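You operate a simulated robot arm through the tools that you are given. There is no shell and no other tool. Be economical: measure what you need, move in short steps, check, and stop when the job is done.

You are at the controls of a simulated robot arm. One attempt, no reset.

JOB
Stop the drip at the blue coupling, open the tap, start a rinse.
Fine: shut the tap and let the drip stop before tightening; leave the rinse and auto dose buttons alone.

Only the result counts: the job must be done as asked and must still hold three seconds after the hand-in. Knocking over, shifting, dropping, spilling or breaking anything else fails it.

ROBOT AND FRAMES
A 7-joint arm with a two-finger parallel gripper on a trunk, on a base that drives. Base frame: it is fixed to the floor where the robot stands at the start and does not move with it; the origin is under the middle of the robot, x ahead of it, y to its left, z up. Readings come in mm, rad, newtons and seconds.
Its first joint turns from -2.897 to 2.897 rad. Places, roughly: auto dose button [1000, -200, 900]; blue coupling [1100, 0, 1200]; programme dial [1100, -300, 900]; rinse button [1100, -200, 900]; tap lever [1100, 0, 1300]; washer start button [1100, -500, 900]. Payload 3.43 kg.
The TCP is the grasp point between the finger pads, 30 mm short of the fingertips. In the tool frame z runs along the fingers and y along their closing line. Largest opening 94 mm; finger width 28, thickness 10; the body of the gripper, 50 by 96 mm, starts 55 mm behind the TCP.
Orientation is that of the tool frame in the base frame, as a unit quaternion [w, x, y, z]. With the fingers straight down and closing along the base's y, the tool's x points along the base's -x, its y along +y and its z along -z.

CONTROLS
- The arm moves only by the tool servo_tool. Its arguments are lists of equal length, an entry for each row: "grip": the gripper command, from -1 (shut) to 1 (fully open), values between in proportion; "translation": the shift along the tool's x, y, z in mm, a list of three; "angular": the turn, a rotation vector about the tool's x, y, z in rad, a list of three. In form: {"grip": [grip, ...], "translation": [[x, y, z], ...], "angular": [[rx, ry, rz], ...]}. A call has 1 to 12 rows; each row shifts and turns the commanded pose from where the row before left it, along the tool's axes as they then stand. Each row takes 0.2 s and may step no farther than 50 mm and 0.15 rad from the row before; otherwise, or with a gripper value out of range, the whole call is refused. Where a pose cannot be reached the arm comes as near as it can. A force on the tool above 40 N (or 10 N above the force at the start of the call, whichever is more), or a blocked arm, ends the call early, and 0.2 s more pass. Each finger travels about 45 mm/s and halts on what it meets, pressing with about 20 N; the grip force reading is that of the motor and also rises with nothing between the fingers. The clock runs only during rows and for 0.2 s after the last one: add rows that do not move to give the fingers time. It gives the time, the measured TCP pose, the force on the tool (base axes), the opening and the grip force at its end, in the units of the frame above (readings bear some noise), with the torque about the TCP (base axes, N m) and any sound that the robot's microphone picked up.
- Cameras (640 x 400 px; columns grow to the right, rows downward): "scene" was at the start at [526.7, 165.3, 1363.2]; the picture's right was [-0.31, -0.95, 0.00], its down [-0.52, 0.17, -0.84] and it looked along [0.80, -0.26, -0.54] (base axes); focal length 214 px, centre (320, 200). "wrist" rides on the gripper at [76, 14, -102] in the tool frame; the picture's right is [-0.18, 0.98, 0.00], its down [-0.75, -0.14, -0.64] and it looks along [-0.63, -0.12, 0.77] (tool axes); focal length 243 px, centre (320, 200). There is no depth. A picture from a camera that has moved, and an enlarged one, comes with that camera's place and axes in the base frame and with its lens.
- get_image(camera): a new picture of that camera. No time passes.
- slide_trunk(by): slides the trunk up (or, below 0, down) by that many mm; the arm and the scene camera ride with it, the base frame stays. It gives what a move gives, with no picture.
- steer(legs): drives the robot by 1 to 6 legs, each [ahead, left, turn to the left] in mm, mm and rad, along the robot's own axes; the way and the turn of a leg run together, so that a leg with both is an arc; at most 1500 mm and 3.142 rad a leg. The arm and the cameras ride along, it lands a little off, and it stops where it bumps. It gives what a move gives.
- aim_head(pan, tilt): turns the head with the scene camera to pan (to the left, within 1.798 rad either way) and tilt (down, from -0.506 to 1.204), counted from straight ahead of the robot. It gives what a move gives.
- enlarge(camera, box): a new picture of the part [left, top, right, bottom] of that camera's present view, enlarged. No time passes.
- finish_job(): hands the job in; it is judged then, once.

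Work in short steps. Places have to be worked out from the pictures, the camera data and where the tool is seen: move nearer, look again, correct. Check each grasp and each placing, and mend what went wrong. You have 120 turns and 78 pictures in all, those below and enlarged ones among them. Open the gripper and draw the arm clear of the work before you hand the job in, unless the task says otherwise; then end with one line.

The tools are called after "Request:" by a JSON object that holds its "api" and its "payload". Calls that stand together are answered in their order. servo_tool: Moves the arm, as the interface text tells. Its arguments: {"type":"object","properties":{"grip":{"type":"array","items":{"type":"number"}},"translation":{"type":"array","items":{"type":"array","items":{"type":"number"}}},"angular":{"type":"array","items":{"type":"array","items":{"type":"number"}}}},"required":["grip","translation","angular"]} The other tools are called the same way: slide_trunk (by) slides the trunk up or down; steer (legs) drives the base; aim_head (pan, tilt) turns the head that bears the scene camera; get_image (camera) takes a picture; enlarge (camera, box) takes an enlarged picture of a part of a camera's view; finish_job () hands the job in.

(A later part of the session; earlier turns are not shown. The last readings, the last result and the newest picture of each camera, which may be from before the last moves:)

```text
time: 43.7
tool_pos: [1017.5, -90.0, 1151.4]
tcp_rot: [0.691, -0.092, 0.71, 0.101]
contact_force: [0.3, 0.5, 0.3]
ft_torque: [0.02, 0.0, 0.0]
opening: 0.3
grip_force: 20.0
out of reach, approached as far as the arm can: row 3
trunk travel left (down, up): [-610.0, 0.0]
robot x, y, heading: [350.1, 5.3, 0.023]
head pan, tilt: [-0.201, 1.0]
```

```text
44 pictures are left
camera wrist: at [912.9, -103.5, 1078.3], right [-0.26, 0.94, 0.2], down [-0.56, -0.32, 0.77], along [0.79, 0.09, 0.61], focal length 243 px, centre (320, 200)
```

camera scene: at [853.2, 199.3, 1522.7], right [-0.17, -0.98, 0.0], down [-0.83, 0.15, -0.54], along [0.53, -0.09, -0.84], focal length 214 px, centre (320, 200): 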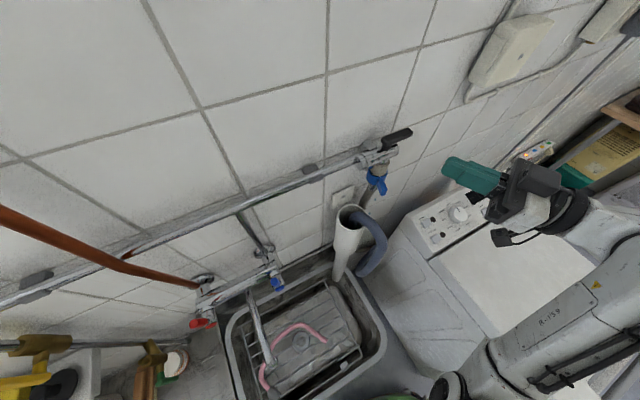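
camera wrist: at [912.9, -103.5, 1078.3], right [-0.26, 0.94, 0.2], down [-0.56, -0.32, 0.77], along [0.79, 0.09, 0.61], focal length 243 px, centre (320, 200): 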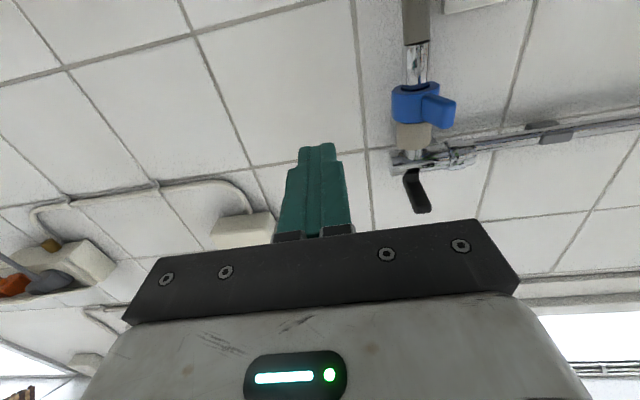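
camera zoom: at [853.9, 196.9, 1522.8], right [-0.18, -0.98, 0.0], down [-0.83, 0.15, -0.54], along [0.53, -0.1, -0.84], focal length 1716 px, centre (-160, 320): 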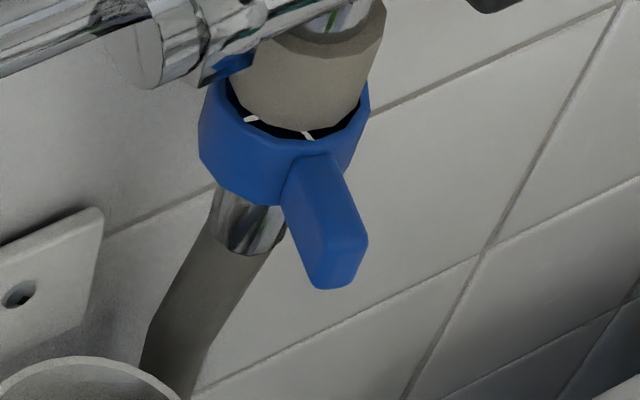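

The drip has stopped. Now I zoom on the coupling's index marks.

Request:
{"api": "enlarge", "payload": {"camera": "scene", "box": [370, 165, 386, 181]}}

Request:
{"api": "enlarge", "payload": {"camera": "wrist", "box": [370, 50, 470, 170]}}

```text
16.00 times, centred on (378, 173) of scene
camera zoom: at [853.9, 196.9, 1522.8], right [-0.18, -0.98, 0.0], down [-0.83, 0.15, -0.54], along [0.53, -0.1, -0.84], focal length 3432 px, centre (-608, 632)
```

zoom: 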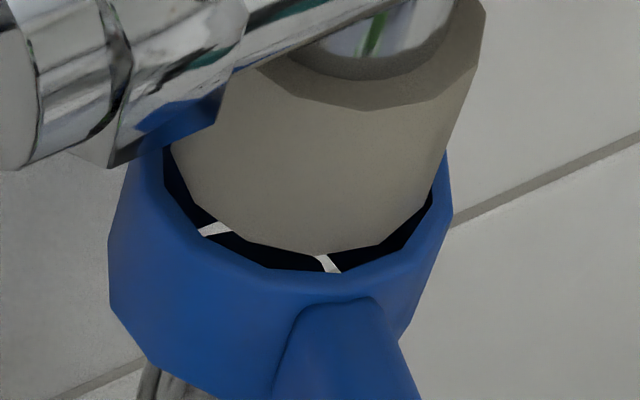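

```text
3.33 times, centred on (420, 110) of wrist
camera zoom: at [912.9, -103.5, 1078.3], right [-0.26, 0.94, 0.2], down [-0.56, -0.32, 0.77], along [0.79, 0.09, 0.61], focal length 809 px, centre (-13, 500)
```

zoom: 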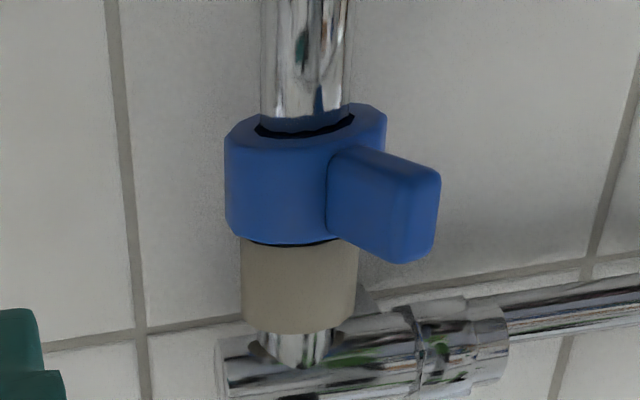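

The coupling wing points out from the wall. I open the fingers to about 40 mm and move left, staying back, to line up with the wing.

Request:
{"api": "servo_tool", "payload": {"grip": [-0.15, -0.15, -0.15, -0.15, -0.15, -0.15, -0.15, -0.15], "translation": [[-2, 15.5, 3.4], [-2, 15.5, 3.4], [-2, 15.5, 3.4], [-2, 15.5, 3.4], [-2, 15.5, 3.4], [-2, 15.5, 3.4], [0, 0, 0], [0, 0, 0]], "angular": [[0, 0, 0], [0, 0, 0], [0, 0, 0], [0, 0, 0], [0, 0, 0], [0, 0, 0], [0, 0, 0], [0, 0, 0]]}}

Request:
{"api": "get_image", "payload": {"camera": "wrist"}}

Request:
{"api": "enlarge", "payload": {"camera": "scene", "box": [320, 110, 480, 210]}}

```text
time: 45.5
tool_pos: [1014.2, 6.6, 1173.8]
tcp_rot: [0.704, -0.102, 0.697, 0.088]
contact_force: [0.1, -0.7, -0.4]
ft_torque: [-0.02, 0.0, 0.06]
opening: 40.0
grip_force: 0.1
trunk travel left (down, up): [-610.0, 0.0]
robot x, y, heading: [348.1, 8.4, 0.024]
head pan, tilt: [-0.201, 1.0]
```

```text
41 pictures are left
camera wrist: at [911.5, -9.8, 1096.7], right [-0.27, 0.95, 0.16], down [-0.59, -0.29, 0.75], along [0.76, 0.1, 0.64], focal length 243 px, centre (320, 200)
```

wrist: 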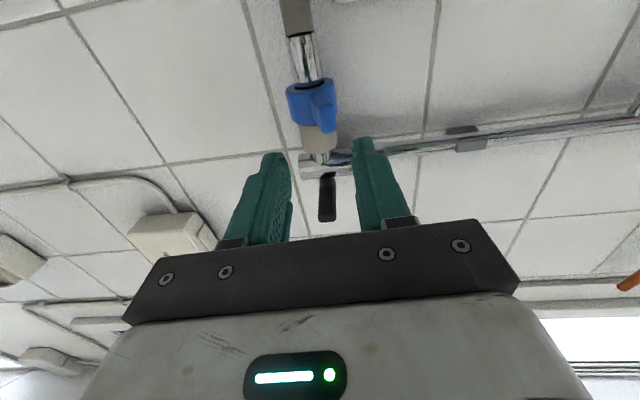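

```text
4.00 times, centred on (400, 160) of scene
camera zoom: at [853.9, 196.9, 1522.8], right [-0.18, -0.98, 0.0], down [-0.83, 0.15, -0.54], along [0.53, -0.1, -0.84], focal length 858 px, centre (0, 360)
```

zoom: 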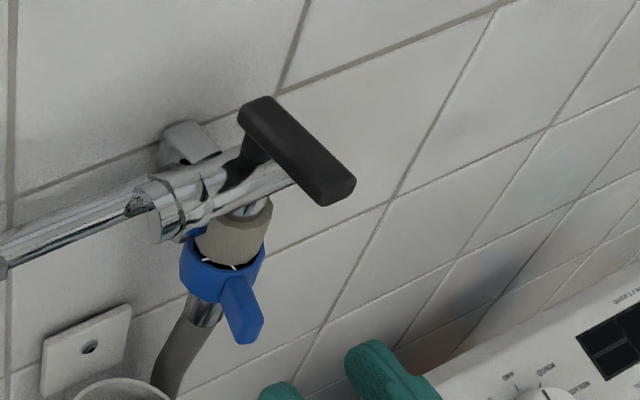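

The fingers straddle the wing's line (wing tip at about (1082, 28, 1160)). I advance about 54 mm, lowering 12 mm.

Request:
{"api": "servo_tool", "payload": {"grip": [-0.15, -0.15, -0.15, -0.15, -0.15, -0.15, -0.15], "translation": [[3, 0.5, 8], [3, 0.5, 8], [3, 0.5, 9], [3, 0.5, 9], [0, 0.5, 9], [0, 0.5, 9], [0, 0, 0]], "angular": [[0, 0, 0], [0, 0, 0], [0, 0, 0], [0, 0, 0], [0, 0, 0], [0, 0, 0], [0, 0, 0]]}}

Request:
{"api": "get_image", "payload": {"camera": "wrist"}}

Request:
{"api": "enlarge", "payload": {"camera": "scene", "box": [320, 130, 440, 230]}}

```text
time: 47.1
tool_pos: [1064.9, 21.5, 1162.8]
tcp_rot: [0.704, -0.103, 0.697, 0.088]
contact_force: [0.5, 0.5, -0.1]
ft_torque: [0.0, 0.0, 0.03]
opening: 40.1
grip_force: 0.1
trunk travel left (down, up): [-610.0, 0.0]
robot x, y, heading: [346.3, 5.5, 0.019]
head pan, tilt: [-0.201, 1.0]
```

```text
39 pictures are left
camera wrist: at [961.9, 6.4, 1085.4], right [-0.27, 0.95, 0.16], down [-0.59, -0.29, 0.75], along [0.76, 0.1, 0.64], focal length 243 px, centre (320, 200)
```

wrist: 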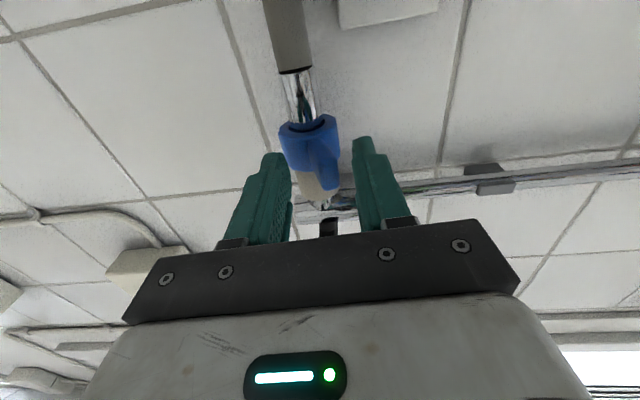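

```text
4.00 times, centred on (380, 180) of scene
camera zoom: at [854.0, 196.9, 1522.7], right [-0.18, -0.98, 0.0], down [-0.83, 0.15, -0.54], along [0.53, -0.1, -0.84], focal length 858 px, centre (80, 280)
```

zoom: 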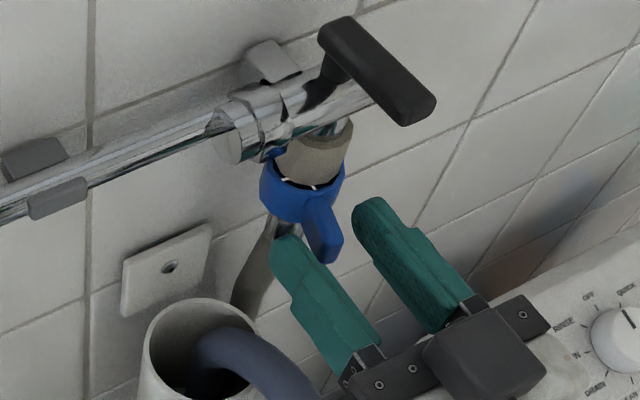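

The wing is between the fingertips. I advance 4 mm more and close gently on it.

Request:
{"api": "servo_tool", "payload": {"grip": [-0.15, -0.15, -0.6, -1, -1, -1, -1, -1], "translation": [[0, 0, 4], [0, 0, 0], [0, 0, 0], [0, 0, 0], [0, 0, 0], [0, 0, 0], [0, 0, 0], [0, 0, 0]], "angular": [[0, 0, 0], [0, 0, 0], [0, 0, 0], [0, 0, 0], [0, 0, 0], [0, 0, 0], [0, 0, 0], [0, 0, 0]]}}

Request:
{"api": "enlarge", "payload": {"camera": "scene", "box": [320, 130, 440, 230]}}

```text
time: 48.9
tool_pos: [1068.8, 18.7, 1163.4]
tcp_rot: [0.705, -0.101, 0.697, 0.086]
contact_force: [12.7, -31.0, 1.1]
ft_torque: [1.04, 0.32, -1.79]
opening: 13.5
grip_force: 44.4
trunk travel left (down, up): [-610.0, 0.0]
robot x, y, heading: [346.8, 6.1, 0.026]
head pan, tilt: [-0.201, 1.0]
```

```text
4.00 times, centred on (380, 180) of scene
camera zoom: at [854.9, 194.5, 1522.8], right [-0.18, -0.98, 0.0], down [-0.83, 0.15, -0.54], along [0.53, -0.1, -0.84], focal length 858 px, centre (80, 280)
```

zoom: 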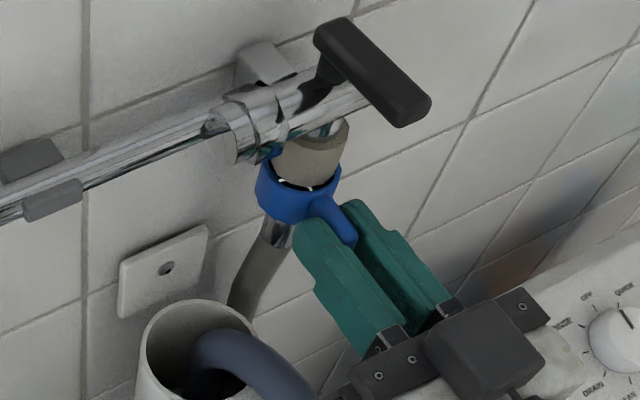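

The wing is gripped (13.5 mm). I turn it counterclockwise from above (tightening, nut rising) by arcing the tool about the coupling axis in small steps.

Request:
{"api": "servo_tool", "payload": {"grip": [-1, -1, -1, -1], "translation": [[0, -4.9, 0.2], [0, -4.9, 0.2], [0, -4.9, 0.2], [0, -4.9, 0.2]], "angular": [[-0.1, 0, 0], [-0.1, 0, 0], [-0.1, 0, 0], [-0.1, 0, 0]]}}

Request:
{"api": "enlarge", "payload": {"camera": "scene", "box": [320, 130, 440, 230]}}

```text
time: 49.9
tool_pos: [1075.7, -0.4, 1163.9]
tcp_rot: [0.67, -0.24, 0.666, 0.223]
contact_force: [-6.9, -39.9, 6.8]
ft_torque: [1.27, -0.15, -1.67]
opening: 15.1
grip_force: 45.0
trunk travel left (down, up): [-610.0, 0.0]
robot x, y, heading: [348.9, 6.9, 0.02]
head pan, tilt: [-0.201, 1.0]
```

```text
4.00 times, centred on (380, 180) of scene
camera zoom: at [853.2, 194.3, 1523.3], right [-0.18, -0.98, 0.0], down [-0.83, 0.15, -0.54], along [0.53, -0.09, -0.84], focal length 858 px, centre (80, 280)
```

zoom: 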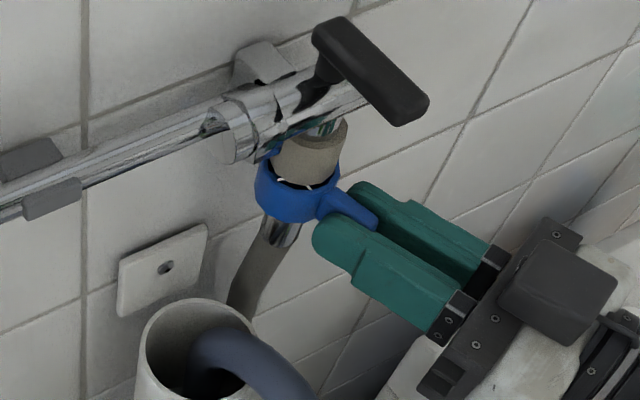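

The wing turned with the hand to about 40° in all. I continue the arc.

Request:
{"api": "servo_tool", "payload": {"grip": [-1, -1, -1, -1], "translation": [[0, -5, 0.3], [0, -5, 0.3], [0, -5, 0.3], [0, -5, 0.3]], "angular": [[-0.1, 0, 0], [-0.1, 0, 0], [-0.1, 0, 0], [-0.1, 0, 0]]}}

Request:
{"api": "enlarge", "payload": {"camera": "scene", "box": [320, 130, 440, 230]}}

```text
time: 50.7
tool_pos: [1089.3, -13.6, 1163.1]
tcp_rot: [0.633, -0.319, 0.635, 0.306]
contact_force: [2.3, -10.8, 5.0]
ft_torque: [1.03, 0.64, -0.53]
opening: 11.9
grip_force: 45.0
trunk travel left (down, up): [-610.0, 0.0]
robot x, y, heading: [346.8, 6.6, 0.026]
head pan, tilt: [-0.201, 1.0]
stopped in row 3: the force on the tool passed its limit at 53 N (the readings are from after the stop); the commanded pose is now the measured one
```

```text
4.00 times, centred on (380, 180) of scene
camera zoom: at [854.2, 195.0, 1522.8], right [-0.18, -0.98, 0.0], down [-0.83, 0.15, -0.54], along [0.53, -0.1, -0.84], focal length 858 px, centre (80, 280)
```

zoom: 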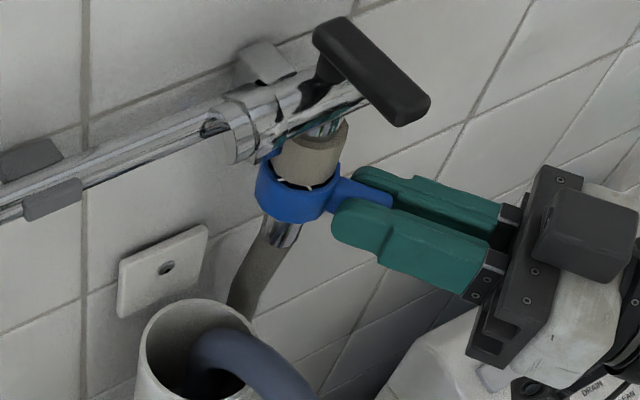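

Wing about 55° round; stopped at 53 N. I try further to see whether it is at its stop or just stiff.

Request:
{"api": "servo_tool", "payload": {"grip": [-1, -1, -1, -1, -1], "translation": [[0, -3.5, 0.2], [0, -3.5, 0.2], [0, -3.5, 0.2], [0, -3.5, 0.2], [0, -3.5, 0.2]], "angular": [[-0.07, 0, 0], [-0.07, 0, 0], [-0.07, 0, 0], [-0.07, 0, 0], [-0.07, 0, 0]]}}

Request:
{"api": "enlarge", "payload": {"camera": "scene", "box": [320, 130, 440, 230]}}

```text
time: 51.9
tool_pos: [1103.4, -20.0, 1161.6]
tcp_rot: [0.568, -0.425, 0.572, 0.412]
contact_force: [-9.8, -31.8, -0.2]
ft_torque: [0.7, 0.72, -1.16]
opening: 13.8
grip_force: 44.5
trunk travel left (down, up): [-610.0, 0.0]
robot x, y, heading: [347.3, 6.1, 0.023]
head pan, tilt: [-0.201, 1.0]
```

```text
4.00 times, centred on (380, 180) of scene
camera zoom: at [853.8, 193.8, 1523.1], right [-0.18, -0.98, 0.0], down [-0.83, 0.15, -0.54], along [0.53, -0.1, -0.84], focal length 858 px, centre (80, 280)
```

zoom: 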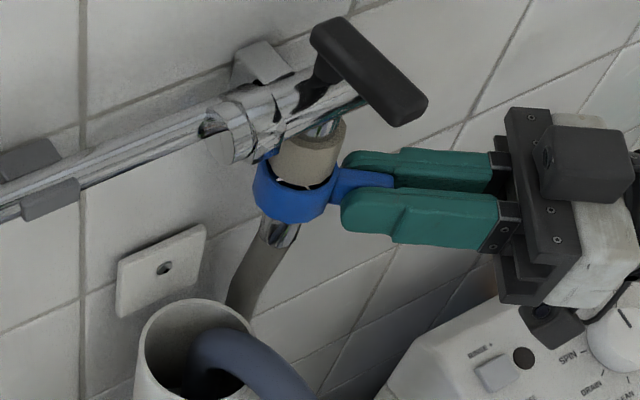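

The wing has now turned about 75° and still moves. I continue to find the stop.

Request:
{"api": "servo_tool", "payload": {"grip": [-1, -1, -1, -1], "translation": [[0, -3.5, 0.2], [0, -3.5, 0.2], [0, -3.5, 0.2], [0, -3.5, 0.2]], "angular": [[-0.07, 0, 0], [-0.07, 0, 0], [-0.07, 0, 0], [-0.07, 0, 0]]}}

Request:
{"api": "enlarge", "payload": {"camera": "scene", "box": [320, 130, 440, 230]}}

```text
time: 52.3
tool_pos: [1105.0, -20.5, 1163.7]
tcp_rot: [0.556, -0.44, 0.56, 0.428]
contact_force: [-7.2, -4.5, 0.8]
ft_torque: [0.67, 0.68, -0.97]
opening: 14.8
grip_force: 45.2
trunk travel left (down, up): [-610.0, 0.0]
robot x, y, heading: [349.0, 0.6, 0.02]
head pan, tilt: [-0.201, 1.0]
stopped in row 1: the force on the tool passed its limit at 45 N (the readings are from after the stop); the commanded pose is now the measured one
```

```text
4.00 times, centred on (380, 180) of scene
camera zoom: at [853.7, 194.8, 1523.0], right [-0.18, -0.98, 0.0], down [-0.83, 0.15, -0.54], along [0.53, -0.1, -0.84], focal length 858 px, centre (80, 280)
```

zoom: 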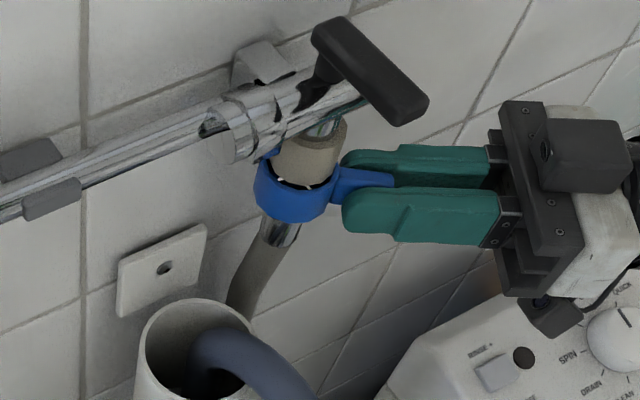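

Stopped again at 45 N. I try a few more small steps with a better-fitted radius (54 mm), to tell a stop from stiffness.

Request:
{"api": "servo_tool", "payload": {"grip": [-1, -1, -1, -1, -1, -1], "translation": [[0, -2.2, 0], [0, -2.2, 0], [0, -2.2, 0], [0, -2.2, 0], [0, -2.2, 0], [0, -2.2, 0]], "angular": [[-0.04, 0, 0], [-0.04, 0, 0], [-0.04, 0, 0], [-0.04, 0, 0], [-0.04, 0, 0], [-0.04, 0, 0]]}}

Request:
{"api": "enlarge", "payload": {"camera": "scene", "box": [320, 130, 440, 230]}}

```text
time: 53.1
tool_pos: [1108.1, -20.2, 1162.0]
tcp_rot: [0.527, -0.475, 0.532, 0.463]
contact_force: [-13.8, -1.0, 5.4]
ft_torque: [0.16, 0.74, -1.0]
opening: 18.0
grip_force: 45.0
trunk travel left (down, up): [-610.0, 0.0]
robot x, y, heading: [346.8, 5.3, 0.021]
head pan, tilt: [-0.201, 1.0]
stopped in row 4: the force on the tool passed its limit at 41 N (the readings are from after the stop); the commanded pose is now the measured one
```

```text
4.00 times, centred on (380, 180) of scene
camera zoom: at [852.9, 194.8, 1523.3], right [-0.18, -0.98, 0.0], down [-0.83, 0.15, -0.54], along [0.53, -0.1, -0.84], focal length 858 px, centre (80, 280)
```

zoom: 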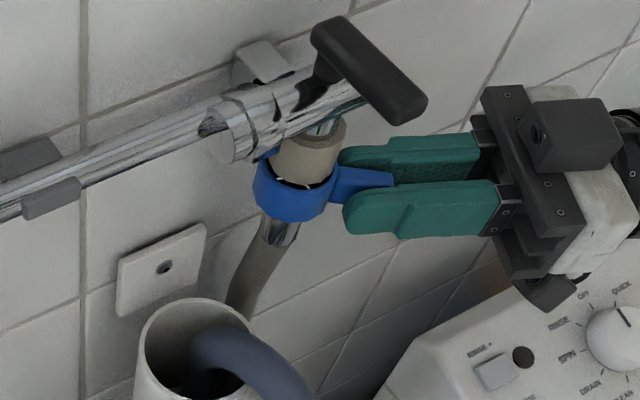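

The wing no longer moves while the fingers twist on it, so it is at its stop after about 75°. I release and back off straight.

Request:
{"api": "servo_tool", "payload": {"grip": [0.1, 0.1, 0.1, 0.1, 0.1, 0.1, 0.1, 0.1, 0.1], "translation": [[0, 0, 0], [0, 0, 0], [0, 0, 0], [0, 0, 0], [0, 0, -15], [0, 0, -15], [0, 0, -15], [0, 0, -20], [0, 0, 0]], "angular": [[0, 0, 0], [0, 0, 0], [0, 0, 0], [0, 0, 0], [0, 0, 0], [0, 0, 0], [0, 0, 0], [0, 0, 0], [0, 0, 0]]}}

Request:
{"api": "enlarge", "payload": {"camera": "scene", "box": [320, 130, 440, 230]}}

```text
time: 55.1
tool_pos: [1103.4, -85.2, 1162.1]
tcp_rot: [0.526, -0.476, 0.531, 0.464]
contact_force: [0.3, 0.3, -0.8]
ft_torque: [0.02, -0.03, 0.0]
opening: 51.7
grip_force: 0.0
trunk travel left (down, up): [-610.0, 0.0]
robot x, y, heading: [346.7, 3.3, 0.021]
head pan, tilt: [-0.201, 1.0]
```

```text
4.00 times, centred on (380, 180) of scene
camera zoom: at [853.9, 195.1, 1522.8], right [-0.18, -0.98, 0.0], down [-0.83, 0.15, -0.54], along [0.53, -0.1, -0.84], focal length 858 px, centre (80, 280)
```

zoom: 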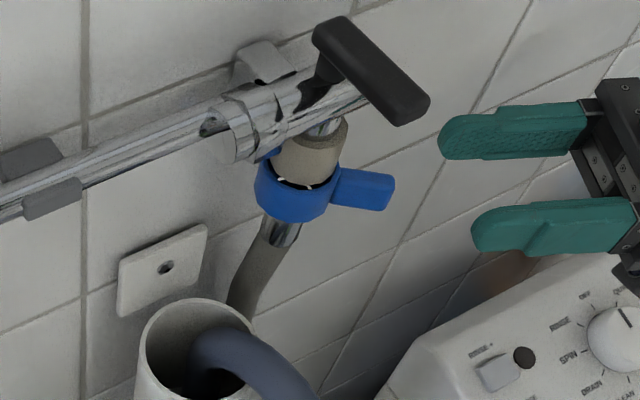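

The wing now lies along the pipe; that's about 72° of tightening. Next I draw the hand toward the robot, close it, and turn it back to a 45° heading.

Request:
{"api": "servo_tool", "payload": {"grip": [-1, -1, -1, -1, -1, -1, -1, -1, -1, -1], "translation": [[0, 22, -2.6], [0, 22, -2.6], [0, 22, -2.6], [0, 22, -2.6], [0, 0, 0], [0, 0, 0], [0, 0, 0], [0, 0, 0], [0, 0, 0], [0, 0, 0]], "angular": [[0, 0, 0], [0, 0, 0], [0, 0, 0], [0, 0, 0], [0.13, 0, 0], [0.13, 0, 0], [0.13, 0, 0], [0.13, 0, 0], [0.13, 0, 0], [0, 0, 0]]}}

```text
time: 57.4
tool_pos: [1012.5, -84.4, 1162.4]
tcp_rot: [0.651, -0.282, 0.652, 0.268]
contact_force: [-0.7, -0.2, 0.6]
ft_torque: [0.01, -0.04, -0.03]
opening: 0.0
grip_force: 19.9
trunk travel left (down, up): [-610.0, 0.0]
robot x, y, heading: [348.1, 7.8, 0.022]
head pan, tilt: [-0.201, 1.0]
```

Heading is back near 46°. I rise to lever height in small steps.

Request:
{"api": "servo_tool", "payload": {"grip": [-1, -1, -1, -1, -1, -1, -1, -1, -1, -1], "translation": [[-11, 0, 0], [-11, 0, 0], [-11, 0, 0], [-11, 0, 0], [-11, 0, 0], [-11, 0, 0], [-11, 0, 0], [-11, 0, 0], [-11, 0, 0], [0, 0, 0]], "angular": [[0, 0, 0], [0, 0, 0], [0, 0, 0], [0, 0, 0], [0, 0, 0], [0, 0, 0], [0, 0, 0], [0, 0, 0], [0, 0, 0], [0, 0, 0]]}}

```text
time: 59.5
tool_pos: [1012.5, -83.4, 1261.7]
tcp_rot: [0.651, -0.282, 0.651, 0.269]
contact_force: [-0.1, 0.2, 0.7]
ft_torque: [0.01, 0.01, 0.01]
opening: 0.0
grip_force: 19.9
trunk travel left (down, up): [-610.0, 0.0]
robot x, y, heading: [347.7, 7.4, 0.024]
head pan, tilt: [-0.201, 1.0]
```

Now I move left to the far side of the lever's line, still short of it.

Request:
{"api": "servo_tool", "payload": {"grip": [-1, -1, -1, -1, -1, -1, -1, -1, -1], "translation": [[-0.3, 7.5, 6], [-0.3, 7.5, 6], [-0.3, 7.5, 6], [-0.3, 7.5, 6], [0, 7.5, 6], [0, 7.5, 6], [0, 7.5, 6], [0, 7.5, 6], [0, 0, 0]], "angular": [[0, 0, 0], [0, 0, 0], [0, 0, 0], [0, 0, 0], [0, 0, 0], [0, 0, 0], [0, 0, 0], [0, 0, 0], [0, 0, 0]]}}

Request:
{"api": "get_image", "payload": {"camera": "wrist"}}

Request:
{"api": "enlarge", "payload": {"camera": "scene", "box": [340, 100, 480, 200]}}

```text
time: 61.5
tool_pos: [1001.9, -5.6, 1260.2]
tcp_rot: [0.65, -0.283, 0.651, 0.27]
contact_force: [-0.5, 0.8, 0.1]
ft_torque: [-0.01, 0.0, -0.01]
opening: 0.0
grip_force: 19.7
trunk travel left (down, up): [-610.0, 0.0]
robot x, y, heading: [346.5, 5.8, 0.025]
head pan, tilt: [-0.201, 1.0]
```

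```text
30 pictures are left
camera wrist: at [920.5, -71.4, 1185.4], right [-0.71, 0.69, 0.17], down [-0.35, -0.55, 0.76], along [0.61, 0.48, 0.63], focal length 243 px, centre (320, 200)
```

wrist: 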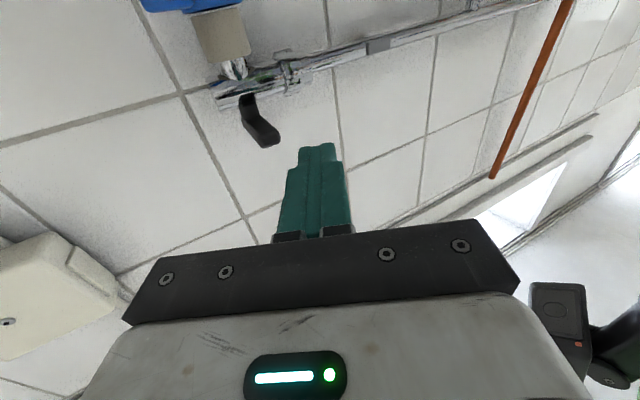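

```text
4.00 times, centred on (410, 150) of scene
camera zoom: at [853.8, 195.2, 1522.8], right [-0.18, -0.98, 0.0], down [-0.83, 0.15, -0.54], along [0.53, -0.1, -0.84], focal length 858 px, centre (-40, 400)
```

zoom: 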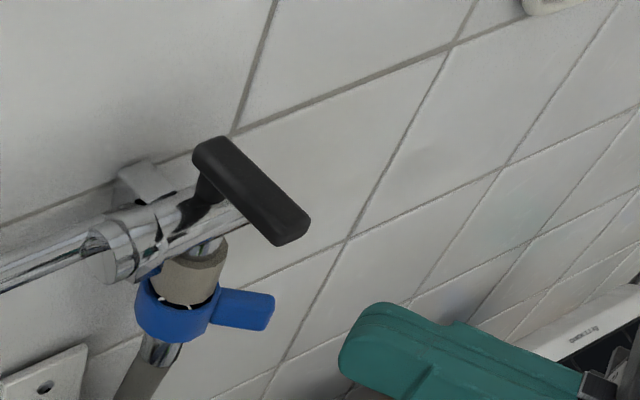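

The finger is just left of the lever with about 14 mm of clearance. I advance 52 mm alongside it.

Request:
{"api": "servo_tool", "payload": {"grip": [-1, -1, -1, -1, -1, -1, -1], "translation": [[-0.5, 0, 9], [-0.5, 0, 9], [-0.5, 0, 9], [-0.5, 0, 9], [0, 0, 8], [0, 0, 8], [0, 0, 0]], "angular": [[0, 0, 0], [0, 0, 0], [0, 0, 0], [0, 0, 0], [0, 0, 0], [0, 0, 0], [0, 0, 0]]}}

Request:
{"api": "servo_tool", "payload": {"grip": [-1, -1, -1, -1, -1, -1, -1, -1], "translation": [[0, -6, 0], [0, -6, 0], [0, -6, 0], [0, -6, 0], [0, -6, 0], [0, -6, 0], [0, -6, 0], [0, -6, 0]], "angular": [[0, 0, 0], [0, 0, 0], [0, 0, 0], [0, 0, 0], [0, 0, 0], [0, 0, 0], [0, 0, 0], [0, 0, 0]]}}

Request:
{"api": "get_image", "payload": {"camera": "wrist"}}

```text
time: 63.1
tool_pos: [1038.9, 30.2, 1263.7]
tcp_rot: [0.651, -0.282, 0.652, 0.269]
contact_force: [0.5, -0.2, 0.1]
ft_torque: [0.0, 0.03, 0.01]
opening: 0.2
grip_force: 19.2
trunk travel left (down, up): [-610.0, 0.0]
robot x, y, heading: [349.0, 7.1, 0.022]
head pan, tilt: [-0.201, 1.0]
```

```text
time: 65.0
tool_pos: [1074.3, -2.0, 1263.2]
tcp_rot: [0.651, -0.282, 0.651, 0.269]
contact_force: [-1.2, -0.6, 0.1]
ft_torque: [-0.03, 0.01, -0.01]
opening: 0.0
grip_force: 20.0
trunk travel left (down, up): [-610.0, 0.0]
robot x, y, heading: [344.3, 9.5, 0.02]
head pan, tilt: [-0.201, 1.0]
```

```text
28 pictures are left
camera wrist: at [992.3, -67.7, 1188.2], right [-0.71, 0.69, 0.17], down [-0.35, -0.55, 0.76], along [0.61, 0.48, 0.63], focal length 243 px, centre (320, 200)
```

wrist: 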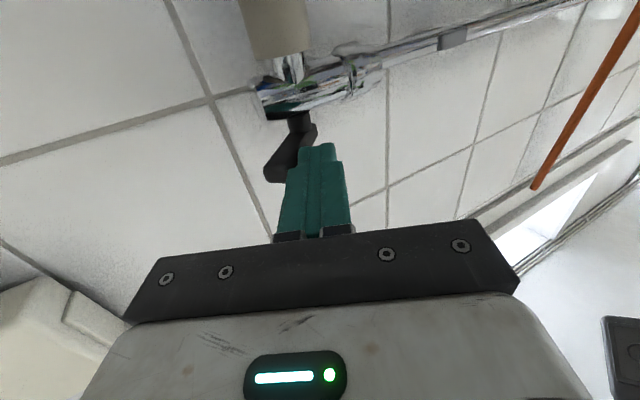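

The lever is about halfway. I continue, bending the motion toward the wall for the final part.

Request:
{"api": "servo_tool", "payload": {"grip": [-1, -1, -1, -1, -1, -1, -1, -1], "translation": [[0, -6, 0], [0, -6, 0], [0, -6, 0.5], [0, -5, 1], [0, -5, 2], [0, -5, 2.5], [0, -5, 3], [0, -4, 3]], "angular": [[0, 0, 0], [0, 0, 0], [0, 0, 0], [0, 0, 0], [0, 0, 0], [0, 0, 0], [0, 0, 0], [0, 0, 0]]}}

Request:
{"api": "get_image", "payload": {"camera": "wrist"}}

Request:
{"api": "enlarge", "payload": {"camera": "scene", "box": [340, 100, 480, 200]}}

```text
time: 66.5
tool_pos: [1098.5, -19.7, 1262.9]
tcp_rot: [0.649, -0.285, 0.65, 0.274]
contact_force: [-20.9, -5.3, -1.0]
ft_torque: [-0.03, 0.1, 0.15]
opening: 0.0
grip_force: 20.2
trunk travel left (down, up): [-610.0, 0.0]
robot x, y, heading: [348.2, 5.6, 0.02]
head pan, tilt: [-0.201, 1.0]
stopped in row 7: the force on the tool passed its limit at 48 N (the readings are from after the stop); the commanded pose is now the measured one
```

```text
27 pictures are left
camera wrist: at [1016.7, -86.1, 1188.7], right [-0.71, 0.68, 0.17], down [-0.34, -0.55, 0.76], along [0.61, 0.48, 0.63], focal length 243 px, centre (320, 200)
```

wrist: 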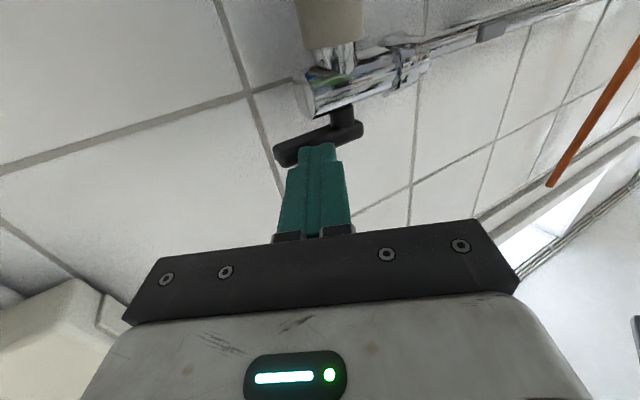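

```text
4.00 times, centred on (410, 150) of scene
camera zoom: at [852.1, 193.9, 1523.2], right [-0.18, -0.98, 0.0], down [-0.83, 0.15, -0.54], along [0.53, -0.1, -0.84], focal length 858 px, centre (-40, 400)
```

zoom: 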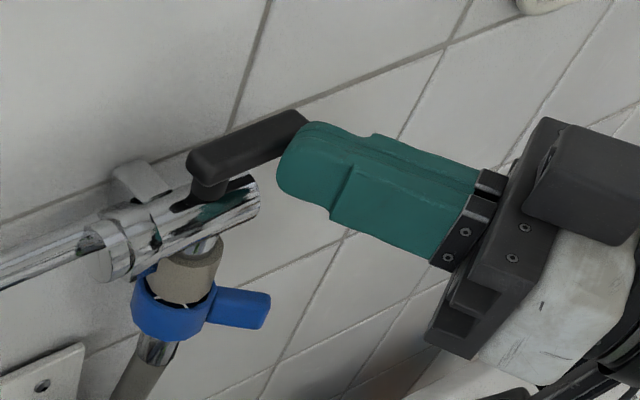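

The lever is parallel to the pipe again (open) and pushes back. I retreat straight and check the lever and the coupling for drips.

Request:
{"api": "servo_tool", "payload": {"grip": [-1, -1, -1, -1, -1, -1, -1, -1, -1, -1, -1, -1], "translation": [[0, 2, -10], [0, 0, -15], [0, 0, -15], [0, 0, -15], [0, 0, 0], [0, 0, 0], [0, 0, 0], [0, 0, 0], [0, 0, 0], [0, 0, 0], [0, 0, 0], [0, 0, 0]], "angular": [[0, 0, 0], [0, 0, 0], [0, 0, 0], [0, 0, 0], [0, 0, 0], [0, 0, 0], [0, 0, 0], [0, 0, 0], [0, 0, 0], [0, 0, 0], [0, 0, 0], [0, 0, 0]]}}

Request:
{"api": "enlarge", "payload": {"camera": "scene", "box": [320, 110, 440, 210]}}

```text
time: 69.0
tool_pos: [1061.0, -58.4, 1263.2]
tcp_rot: [0.649, -0.284, 0.651, 0.272]
contact_force: [0.1, 0.6, -0.2]
ft_torque: [0.01, -0.04, 0.02]
opening: 0.2
grip_force: 20.0
trunk travel left (down, up): [-610.0, 0.0]
robot x, y, heading: [347.8, 12.5, 0.021]
head pan, tilt: [-0.201, 1.0]
```

```text
4.00 times, centred on (380, 160) of scene
camera zoom: at [853.3, 194.7, 1522.8], right [-0.18, -0.98, 0.0], down [-0.83, 0.15, -0.54], along [0.53, -0.1, -0.84], focal length 858 px, centre (80, 360)
```

zoom: 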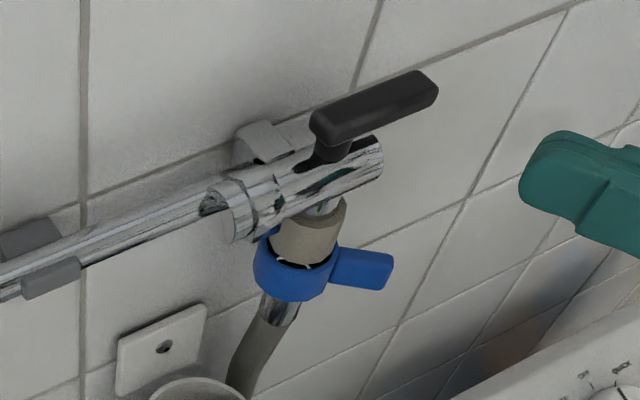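

Drip-free, with the lever in line with the pipe. Next the dial: I back the hand off a bit and aim the head at the panel.

Request:
{"api": "servo_tool", "payload": {"grip": [-1, -1, -1, -1, -1, -1], "translation": [[0, 0, -15], [0, 0, -15], [0, 0, -15], [0, 0, -15], [0, 0, -15], [0, 0, 0]], "angular": [[0, 0, 0], [0, 0, 0], [0, 0, 0], [0, 0, 0], [0, 0, 0], [0, 0, 0]]}}

Request:
{"api": "aim_head", "payload": {"pan": -1.0, "tilt": 0.8}}

Request:
{"api": "get_image", "payload": {"camera": "scene"}}

```text
time: 70.5
tool_pos: [1008.6, -111.3, 1264.4]
tcp_rot: [0.649, -0.285, 0.651, 0.272]
contact_force: [0.3, 0.2, -0.5]
ft_torque: [-0.03, 0.0, 0.03]
opening: 0.0
grip_force: 20.1
trunk travel left (down, up): [-610.0, 0.0]
robot x, y, heading: [348.6, 6.8, 0.022]
head pan, tilt: [-0.201, 1.0]
```

```text
time: 71.6
tool_pos: [1009.0, -111.9, 1264.0]
tcp_rot: [0.649, -0.284, 0.651, 0.272]
contact_force: [0.3, 0.5, -1.2]
ft_torque: [0.0, -0.02, 0.01]
opening: 0.2
grip_force: 20.3
trunk travel left (down, up): [-610.0, 0.0]
robot x, y, heading: [347.0, 2.6, 0.022]
head pan, tilt: [-1.0, 0.799]
```

```text
24 pictures are left
camera scene: at [829.8, 140.3, 1537.9], right [-0.83, -0.56, 0.0], down [-0.4, 0.6, -0.7], along [0.39, -0.58, -0.72], focal length 214 px, centre (320, 200)
```

scene: 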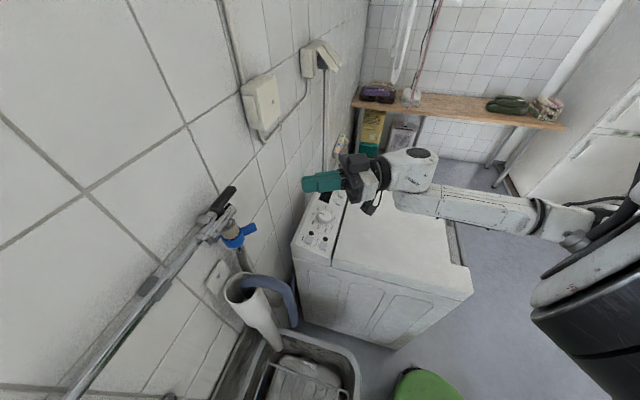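

Triangulated: dial cap at about (1105, -298, 919), start button about (1143, -509, 894), RINSE+ about (1097, -185, 912) and AUTO DOSE about (1049, -202, 896). The panel slopes about 18° toward the robot. I lower and shift right over the washer at a safe height, then turn the tool to heading 12°.

Request:
{"api": "servo_tool", "payload": {"grip": [-1, -1, -1, -1, -1, -1, -1, -1, -1, -1, -1], "translation": [[18.5, -11.7, -12], [18.5, -11.7, -12], [18.5, -11.7, -12], [18.5, -11.7, -12], [18.5, -11.7, -12], [18.5, -11.7, -12], [0, 0, 0], [0, 0, 0], [0, 0, 0], [0, 0, 0], [0, 0, 0]], "angular": [[0, 0, 0], [0, 0, 0], [0, 0, 0], [0, 0, 0], [0, 0, 0], [0, 0, 0], [0.115, 0, 0], [0.115, 0, 0], [0.115, 0, 0], [0.115, 0, 0], [0.115, 0, 0]]}}

```text
time: 74.0
tool_pos: [1010.4, -215.4, 1154.8]
tcp_rot: [0.704, -0.087, 0.701, 0.075]
contact_force: [-0.7, -0.9, -1.0]
ft_torque: [0.0, 0.01, 0.0]
opening: 0.1
grip_force: 19.8
trunk travel left (down, up): [-610.0, 0.0]
robot x, y, heading: [346.9, 6.7, 0.018]
head pan, tilt: [-1.0, 0.799]
```

I pitch the tool down in place, in two stages to watch the solver.

Request:
{"api": "servo_tool", "payload": {"grip": [-1, -1, -1, -1, -1], "translation": [[8, 0, 0], [8, 0, 0], [8, 0, 0], [8, 0, 0], [8, 0, 0]], "angular": [[0, 0.126, 0], [0, 0.126, 0], [0, 0.126, 0], [0, 0.126, 0], [0, 0.126, 0]]}}

Request:
{"api": "servo_tool", "payload": {"grip": [-1, -1, -1, -1, -1], "translation": [[0, 0, 0], [0, 0, 0], [0, 0, 0], [0, 0, 0], [0, 0, 0]], "angular": [[0, 0.126, 0], [0, 0.126, 0], [0, 0.126, 0], [0, 0.126, 0], [0, 0.126, 0]]}}

Request:
{"api": "get_image", "payload": {"camera": "wrist"}}

```text
time: 75.2
tool_pos: [1004.0, -208.0, 1128.3]
tcp_rot: [0.49, -0.121, 0.861, 0.062]
contact_force: [-0.7, 0.5, 0.3]
ft_torque: [0.05, 0.0, 0.0]
opening: 0.0
grip_force: 19.9
out of reach, approached as far as the arm can: row 3, 4
trunk travel left (down, up): [-610.0, 0.0]
robot x, y, heading: [346.1, 6.6, 0.017]
head pan, tilt: [-1.0, 0.799]
```

```text
time: 76.4
tool_pos: [1004.9, -206.9, 1128.5]
tcp_rot: [0.198, -0.135, 0.971, 0.022]
contact_force: [-0.4, 0.5, 0.6]
ft_torque: [0.0, -0.02, 0.0]
opening: 0.2
grip_force: 20.2
trunk travel left (down, up): [-610.0, 0.0]
robot x, y, heading: [344.4, 1.2, 0.023]
head pan, tilt: [-1.0, 0.799]
```

```text
23 pictures are left
camera wrist: at [893.4, -222.3, 1193.6], right [-0.1, 0.99, 0.06], down [0.46, -0.01, 0.89], along [0.88, 0.12, -0.46], focal length 243 px, centre (320, 200)
```

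wrist: 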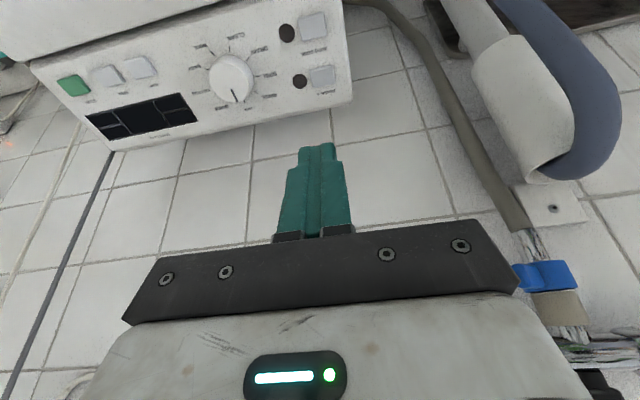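

The tool is now nearly square to the panel; the dial is seen at about (1098, -292). I open the fingers wide and move to a hover about 30 mm above the knob.

Request:
{"api": "servo_tool", "payload": {"grip": [0.75, 0.75, 0.75, 0.75, 0.75, 0.75, 0.75], "translation": [[2.25, -18, 26], [2.25, -18, 26], [2.25, -18, 26], [2.25, -18, 26], [2.25, -18, 26], [2.25, -18, 20], [0, 0, 0]], "angular": [[0, 0, 0], [0, 0, 0], [0, 0, 0], [0, 0, 0], [0, 0, 0], [0, 0.07, 0], [0, 0, 0]]}}

Request:
{"api": "get_image", "payload": {"camera": "wrist"}}

Request:
{"api": "enlarge", "payload": {"camera": "scene", "box": [270, 130, 410, 260]}}

```text
time: 78.0
tool_pos: [1077.3, -300.5, 985.5]
tcp_rot: [0.165, -0.135, 0.977, 0.017]
contact_force: [0.9, -0.2, 0.9]
ft_torque: [0.01, 0.03, 0.0]
opening: 82.3
grip_force: 0.1
trunk travel left (down, up): [-610.0, 0.0]
robot x, y, heading: [347.2, 8.7, 0.021]
head pan, tilt: [-1.0, 0.799]
```

```text
22 pictures are left
camera wrist: at [970.9, -313.8, 1057.9], right [-0.1, 0.99, 0.05], down [0.52, 0.01, 0.85], along [0.85, 0.11, -0.52], focal length 243 px, centre (320, 200)
```

wrist: 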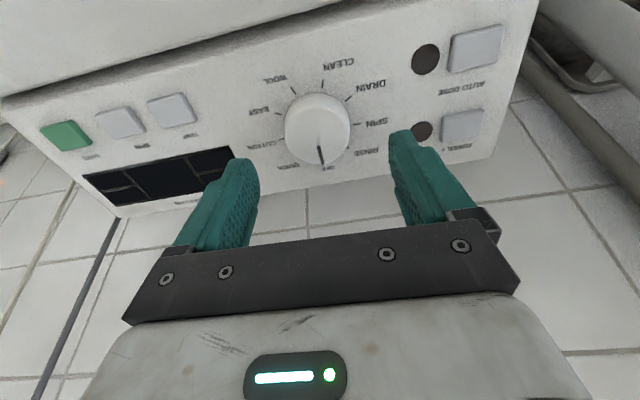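

```text
3.08 times, centred on (340, 195) of scene
camera zoom: at [829.9, 140.2, 1537.9], right [-0.83, -0.56, 0.0], down [-0.4, 0.6, -0.7], along [0.39, -0.58, -0.72], focal length 660 px, centre (258, 215)
```

zoom: 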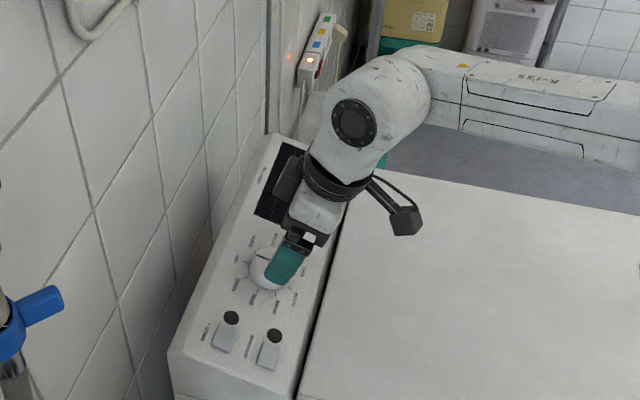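

The hand is well centred over the dial. I zoom into the wrist view to read the ticks and the pointer.

Request:
{"api": "enlarge", "payload": {"camera": "wrist", "box": [240, 50, 400, 180]}}

```text
3.08 times, centred on (320, 115) of wrist
camera zoom: at [970.9, -313.8, 1057.9], right [-0.1, 0.99, 0.05], down [0.52, 0.01, 0.85], along [0.85, 0.11, -0.52], focal length 746 px, centre (320, 462)
```

zoom: 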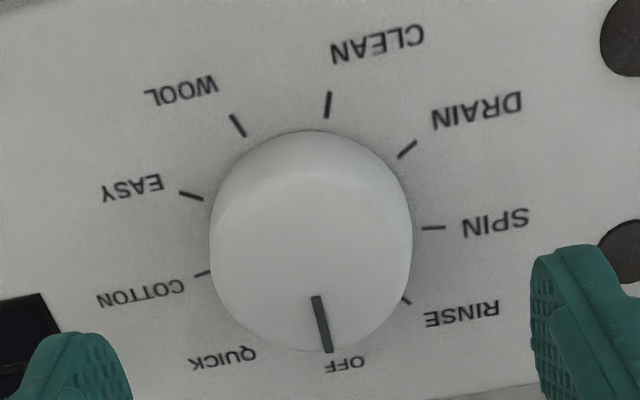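

The pointer is at OFF; RINSE is one stop, 40° counterclockwise as seen from above. I descend 46 mm around the knob.

Request:
{"api": "servo_tool", "payload": {"grip": [0.75, 0.75, 0.75, 0.75, 0.75, 0.75, 0.75], "translation": [[0.5, 0, 9], [0.5, 0, 9], [0.5, 0, 8], [0.5, 0, 8], [0, 0, 6], [0, 0, 6], [0, 0, 0]], "angular": [[0, 0, 0], [0, 0, 0], [0, 0, 0], [0, 0, 0], [0, 0, 0], [0, 0, 0], [0, 0, 0]]}}

Request:
{"api": "get_image", "payload": {"camera": "wrist"}}

```text
time: 79.6
tool_pos: [1091.4, -296.1, 941.6]
tcp_rot: [0.166, -0.136, 0.977, 0.017]
contact_force: [-0.5, -0.4, 0.7]
ft_torque: [0.02, -0.03, 0.04]
opening: 82.3
grip_force: 0.1
trunk travel left (down, up): [-610.0, 0.0]
robot x, y, heading: [349.2, 6.4, 0.019]
head pan, tilt: [-1.0, 0.799]
```

```text
19 pictures are left
camera wrist: at [984.5, -310.1, 1014.9], right [-0.1, 0.99, 0.05], down [0.52, 0.01, 0.85], along [0.85, 0.11, -0.52], focal length 243 px, centre (320, 200)
```

wrist: 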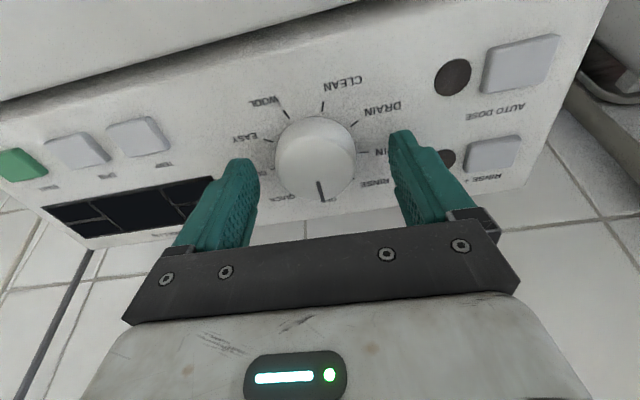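

Aligned, with the fingertips about 6 mm below the cap level. I go 6 mm deeper and close on the knob.

Request:
{"api": "servo_tool", "payload": {"grip": [0.75, 0.75, 0.3, -0.2, -0.5, -0.5, -0.5, -0.5], "translation": [[0, 0, 3], [0, 0, 3], [0, 0, 0], [0, 0, 0], [0, 0, 0], [0, 0, 0], [0, 0, 0], [0, 0, 0]], "angular": [[0, 0, 0], [0, 0, 0], [0, 0, 0], [0, 0, 0], [0, 0, 0], [0, 0, 0], [0, 0, 0], [0, 0, 0]]}}

Request:
{"api": "get_image", "payload": {"camera": "wrist"}}

```text
time: 81.4
tool_pos: [1092.6, -298.7, 936.7]
tcp_rot: [0.166, -0.134, 0.977, 0.016]
contact_force: [8.2, -20.4, -2.1]
ft_torque: [-0.75, -0.39, -0.33]
opening: 50.6
grip_force: 44.6
trunk travel left (down, up): [-610.0, 0.0]
robot x, y, heading: [344.5, 6.6, 0.019]
head pan, tilt: [-1.0, 0.799]
```

```text
18 pictures are left
camera wrist: at [986.5, -312.3, 1009.8], right [-0.1, 0.99, 0.05], down [0.52, 0.01, 0.86], along [0.85, 0.11, -0.52], focal length 243 px, centre (320, 200)
```

wrist: 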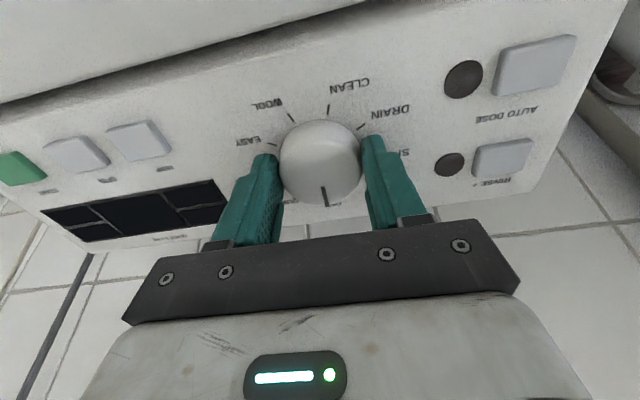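

The knob is gripped (50.6 mm). I relieve the sideways load with a 2 mm shift and turn -0.7 rad about the tool axis (counterclockwise from above).

Request:
{"api": "servo_tool", "payload": {"grip": [-0.5, -0.5, -0.5, -0.5, -0.5, -0.5, -0.5, -0.5, -0.5], "translation": [[0, -2, 0], [0, 0, 0], [0, 0, 0], [0, 0, 0], [0, 0, 0], [0, 0, 0], [0, 0, 0], [0, 0, 0], [0, 0, 0]], "angular": [[0, 0, 0], [0, 0, -0.1], [0, 0, -0.1], [0, 0, -0.1], [0, 0, -0.1], [0, 0, -0.1], [0, 0, -0.1], [0, 0, -0.1], [0, 0, 0]]}}

Request:
{"api": "enlarge", "payload": {"camera": "wrist", "box": [220, 70, 420, 230]}}

```text
time: 83.4
tool_pos: [1093.5, -299.2, 938.3]
tcp_rot: [0.162, -0.462, 0.871, -0.043]
contact_force: [6.2, -24.2, 12.2]
ft_torque: [-0.13, -0.59, -0.16]
opening: 50.4
grip_force: 45.1
trunk travel left (down, up): [-610.0, 0.0]
robot x, y, heading: [350.4, 9.0, 0.02]
head pan, tilt: [-1.0, 0.799]
```

```text
2.50 times, centred on (320, 150) of wrist
camera zoom: at [1009.9, -362.3, 1013.4], right [-0.68, 0.71, -0.17], down [0.3, 0.49, 0.82], along [0.67, 0.51, -0.54], focal length 606 px, centre (320, 325)
```

zoom: 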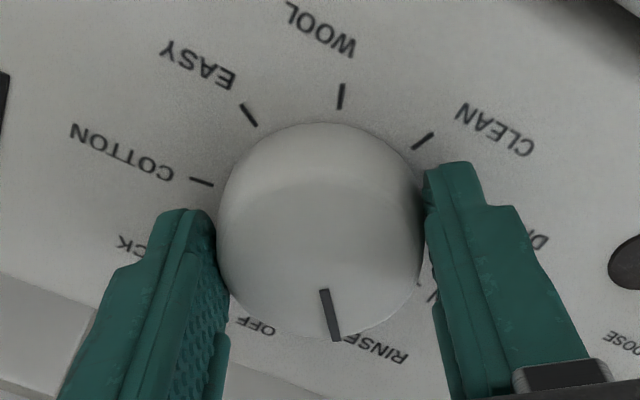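

By the tick spacing the pointer now aligns with RINSE. I release and lift straight off.

Request:
{"api": "servo_tool", "payload": {"grip": [0.2, 0.75, 0.75, 0.75, 0.75, 0.75, 0.75, 0.75, 0.75], "translation": [[0, 0, 0], [0, 0, 0], [0, 0, 0], [0, 0, 0], [0, 0, -10], [0, 0, -15], [0, 0, -20], [0, 0, -20], [0, 0, 0]], "angular": [[0, 0, 0], [0, 0, 0], [0, 0, 0], [0, 0, 0], [0, 0, 0], [0, 0, 0], [0, 0, 0], [0, 0, 0], [0, 0, 0]]}}

Request:
{"api": "enlarge", "payload": {"camera": "wrist", "box": [220, 40, 420, 200]}}

```text
time: 85.4
tool_pos: [1072.0, -301.7, 998.2]
tcp_rot: [0.16, -0.462, 0.871, -0.041]
contact_force: [0.7, 0.0, -0.3]
ft_torque: [-0.01, 0.01, 0.0]
opening: 82.2
grip_force: 0.1
trunk travel left (down, up): [-610.0, 0.0]
robot x, y, heading: [347.7, 3.0, 0.019]
head pan, tilt: [-1.0, 0.799]
```

```text
2.50 times, centred on (320, 120) of wrist
camera zoom: at [988.0, -364.3, 1074.5], right [-0.68, 0.71, -0.17], down [0.3, 0.49, 0.82], along [0.67, 0.51, -0.55], focal length 606 px, centre (320, 400)
```

zoom: 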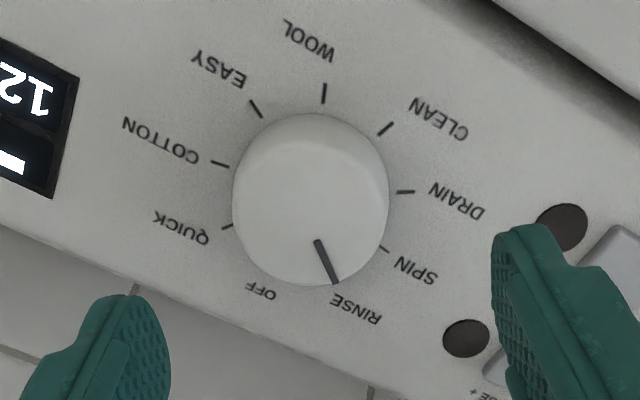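

The display is on and the pointer stands at RINSE. I turn the hand back, close the fingers, and move to a hover over the green start button (about (1138, -503, 896)).

Request:
{"api": "servo_tool", "payload": {"grip": [0.4, 0, -0.5, -1, -1, -1, -1, -1, -1, -1, -1, -1], "translation": [[0, 0, 0], [0, 0, 0], [0, 0, 0], [0, 0, 0], [0, 0, 0], [2.7, -30, 3.9], [2.7, -30, 3.9], [2.7, -30, 3.9], [2.7, -30, 3.9], [2.7, -30, 3.9], [2.7, -30, 3.9], [2.7, -30, 3.9]], "angular": [[0, 0, 0.14], [0, 0, 0.14], [0, 0, 0.14], [0, 0, 0.14], [0, 0, 0.14], [0, 0, 0], [0, 0, 0], [0, 0, 0], [0, 0, 0], [0, 0, 0], [0, 0, 0], [0, 0, 0]]}}

Request:
{"api": "get_image", "payload": {"camera": "wrist"}}

```text
time: 88.0
tool_pos: [1124.3, -517.0, 982.4]
tcp_rot: [0.171, -0.136, 0.976, -0.002]
contact_force: [0.0, -1.1, -0.7]
ft_torque: [-0.03, -0.04, 0.01]
opening: 0.0
grip_force: 20.2
out of reach, approached as far as the arm can: row 12
trunk travel left (down, up): [-610.0, 0.0]
robot x, y, heading: [348.5, 4.5, 0.014]
head pan, tilt: [-1.0, 0.799]
```

```text
15 pictures are left
camera wrist: at [1017.5, -527.4, 1054.6], right [-0.09, 1.0, 0.01], down [0.5, 0.04, 0.86], along [0.86, 0.08, -0.51], focal length 243 px, centre (320, 200)
```

wrist: 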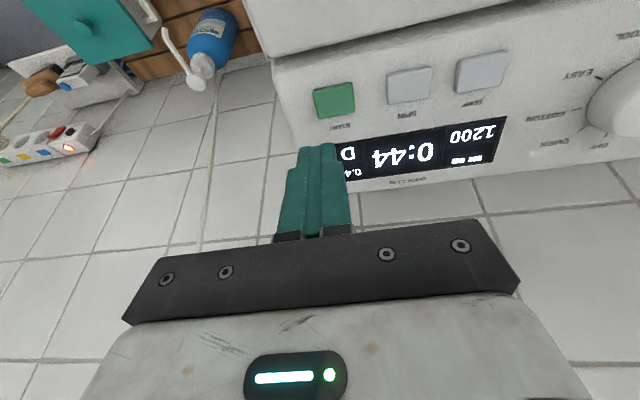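

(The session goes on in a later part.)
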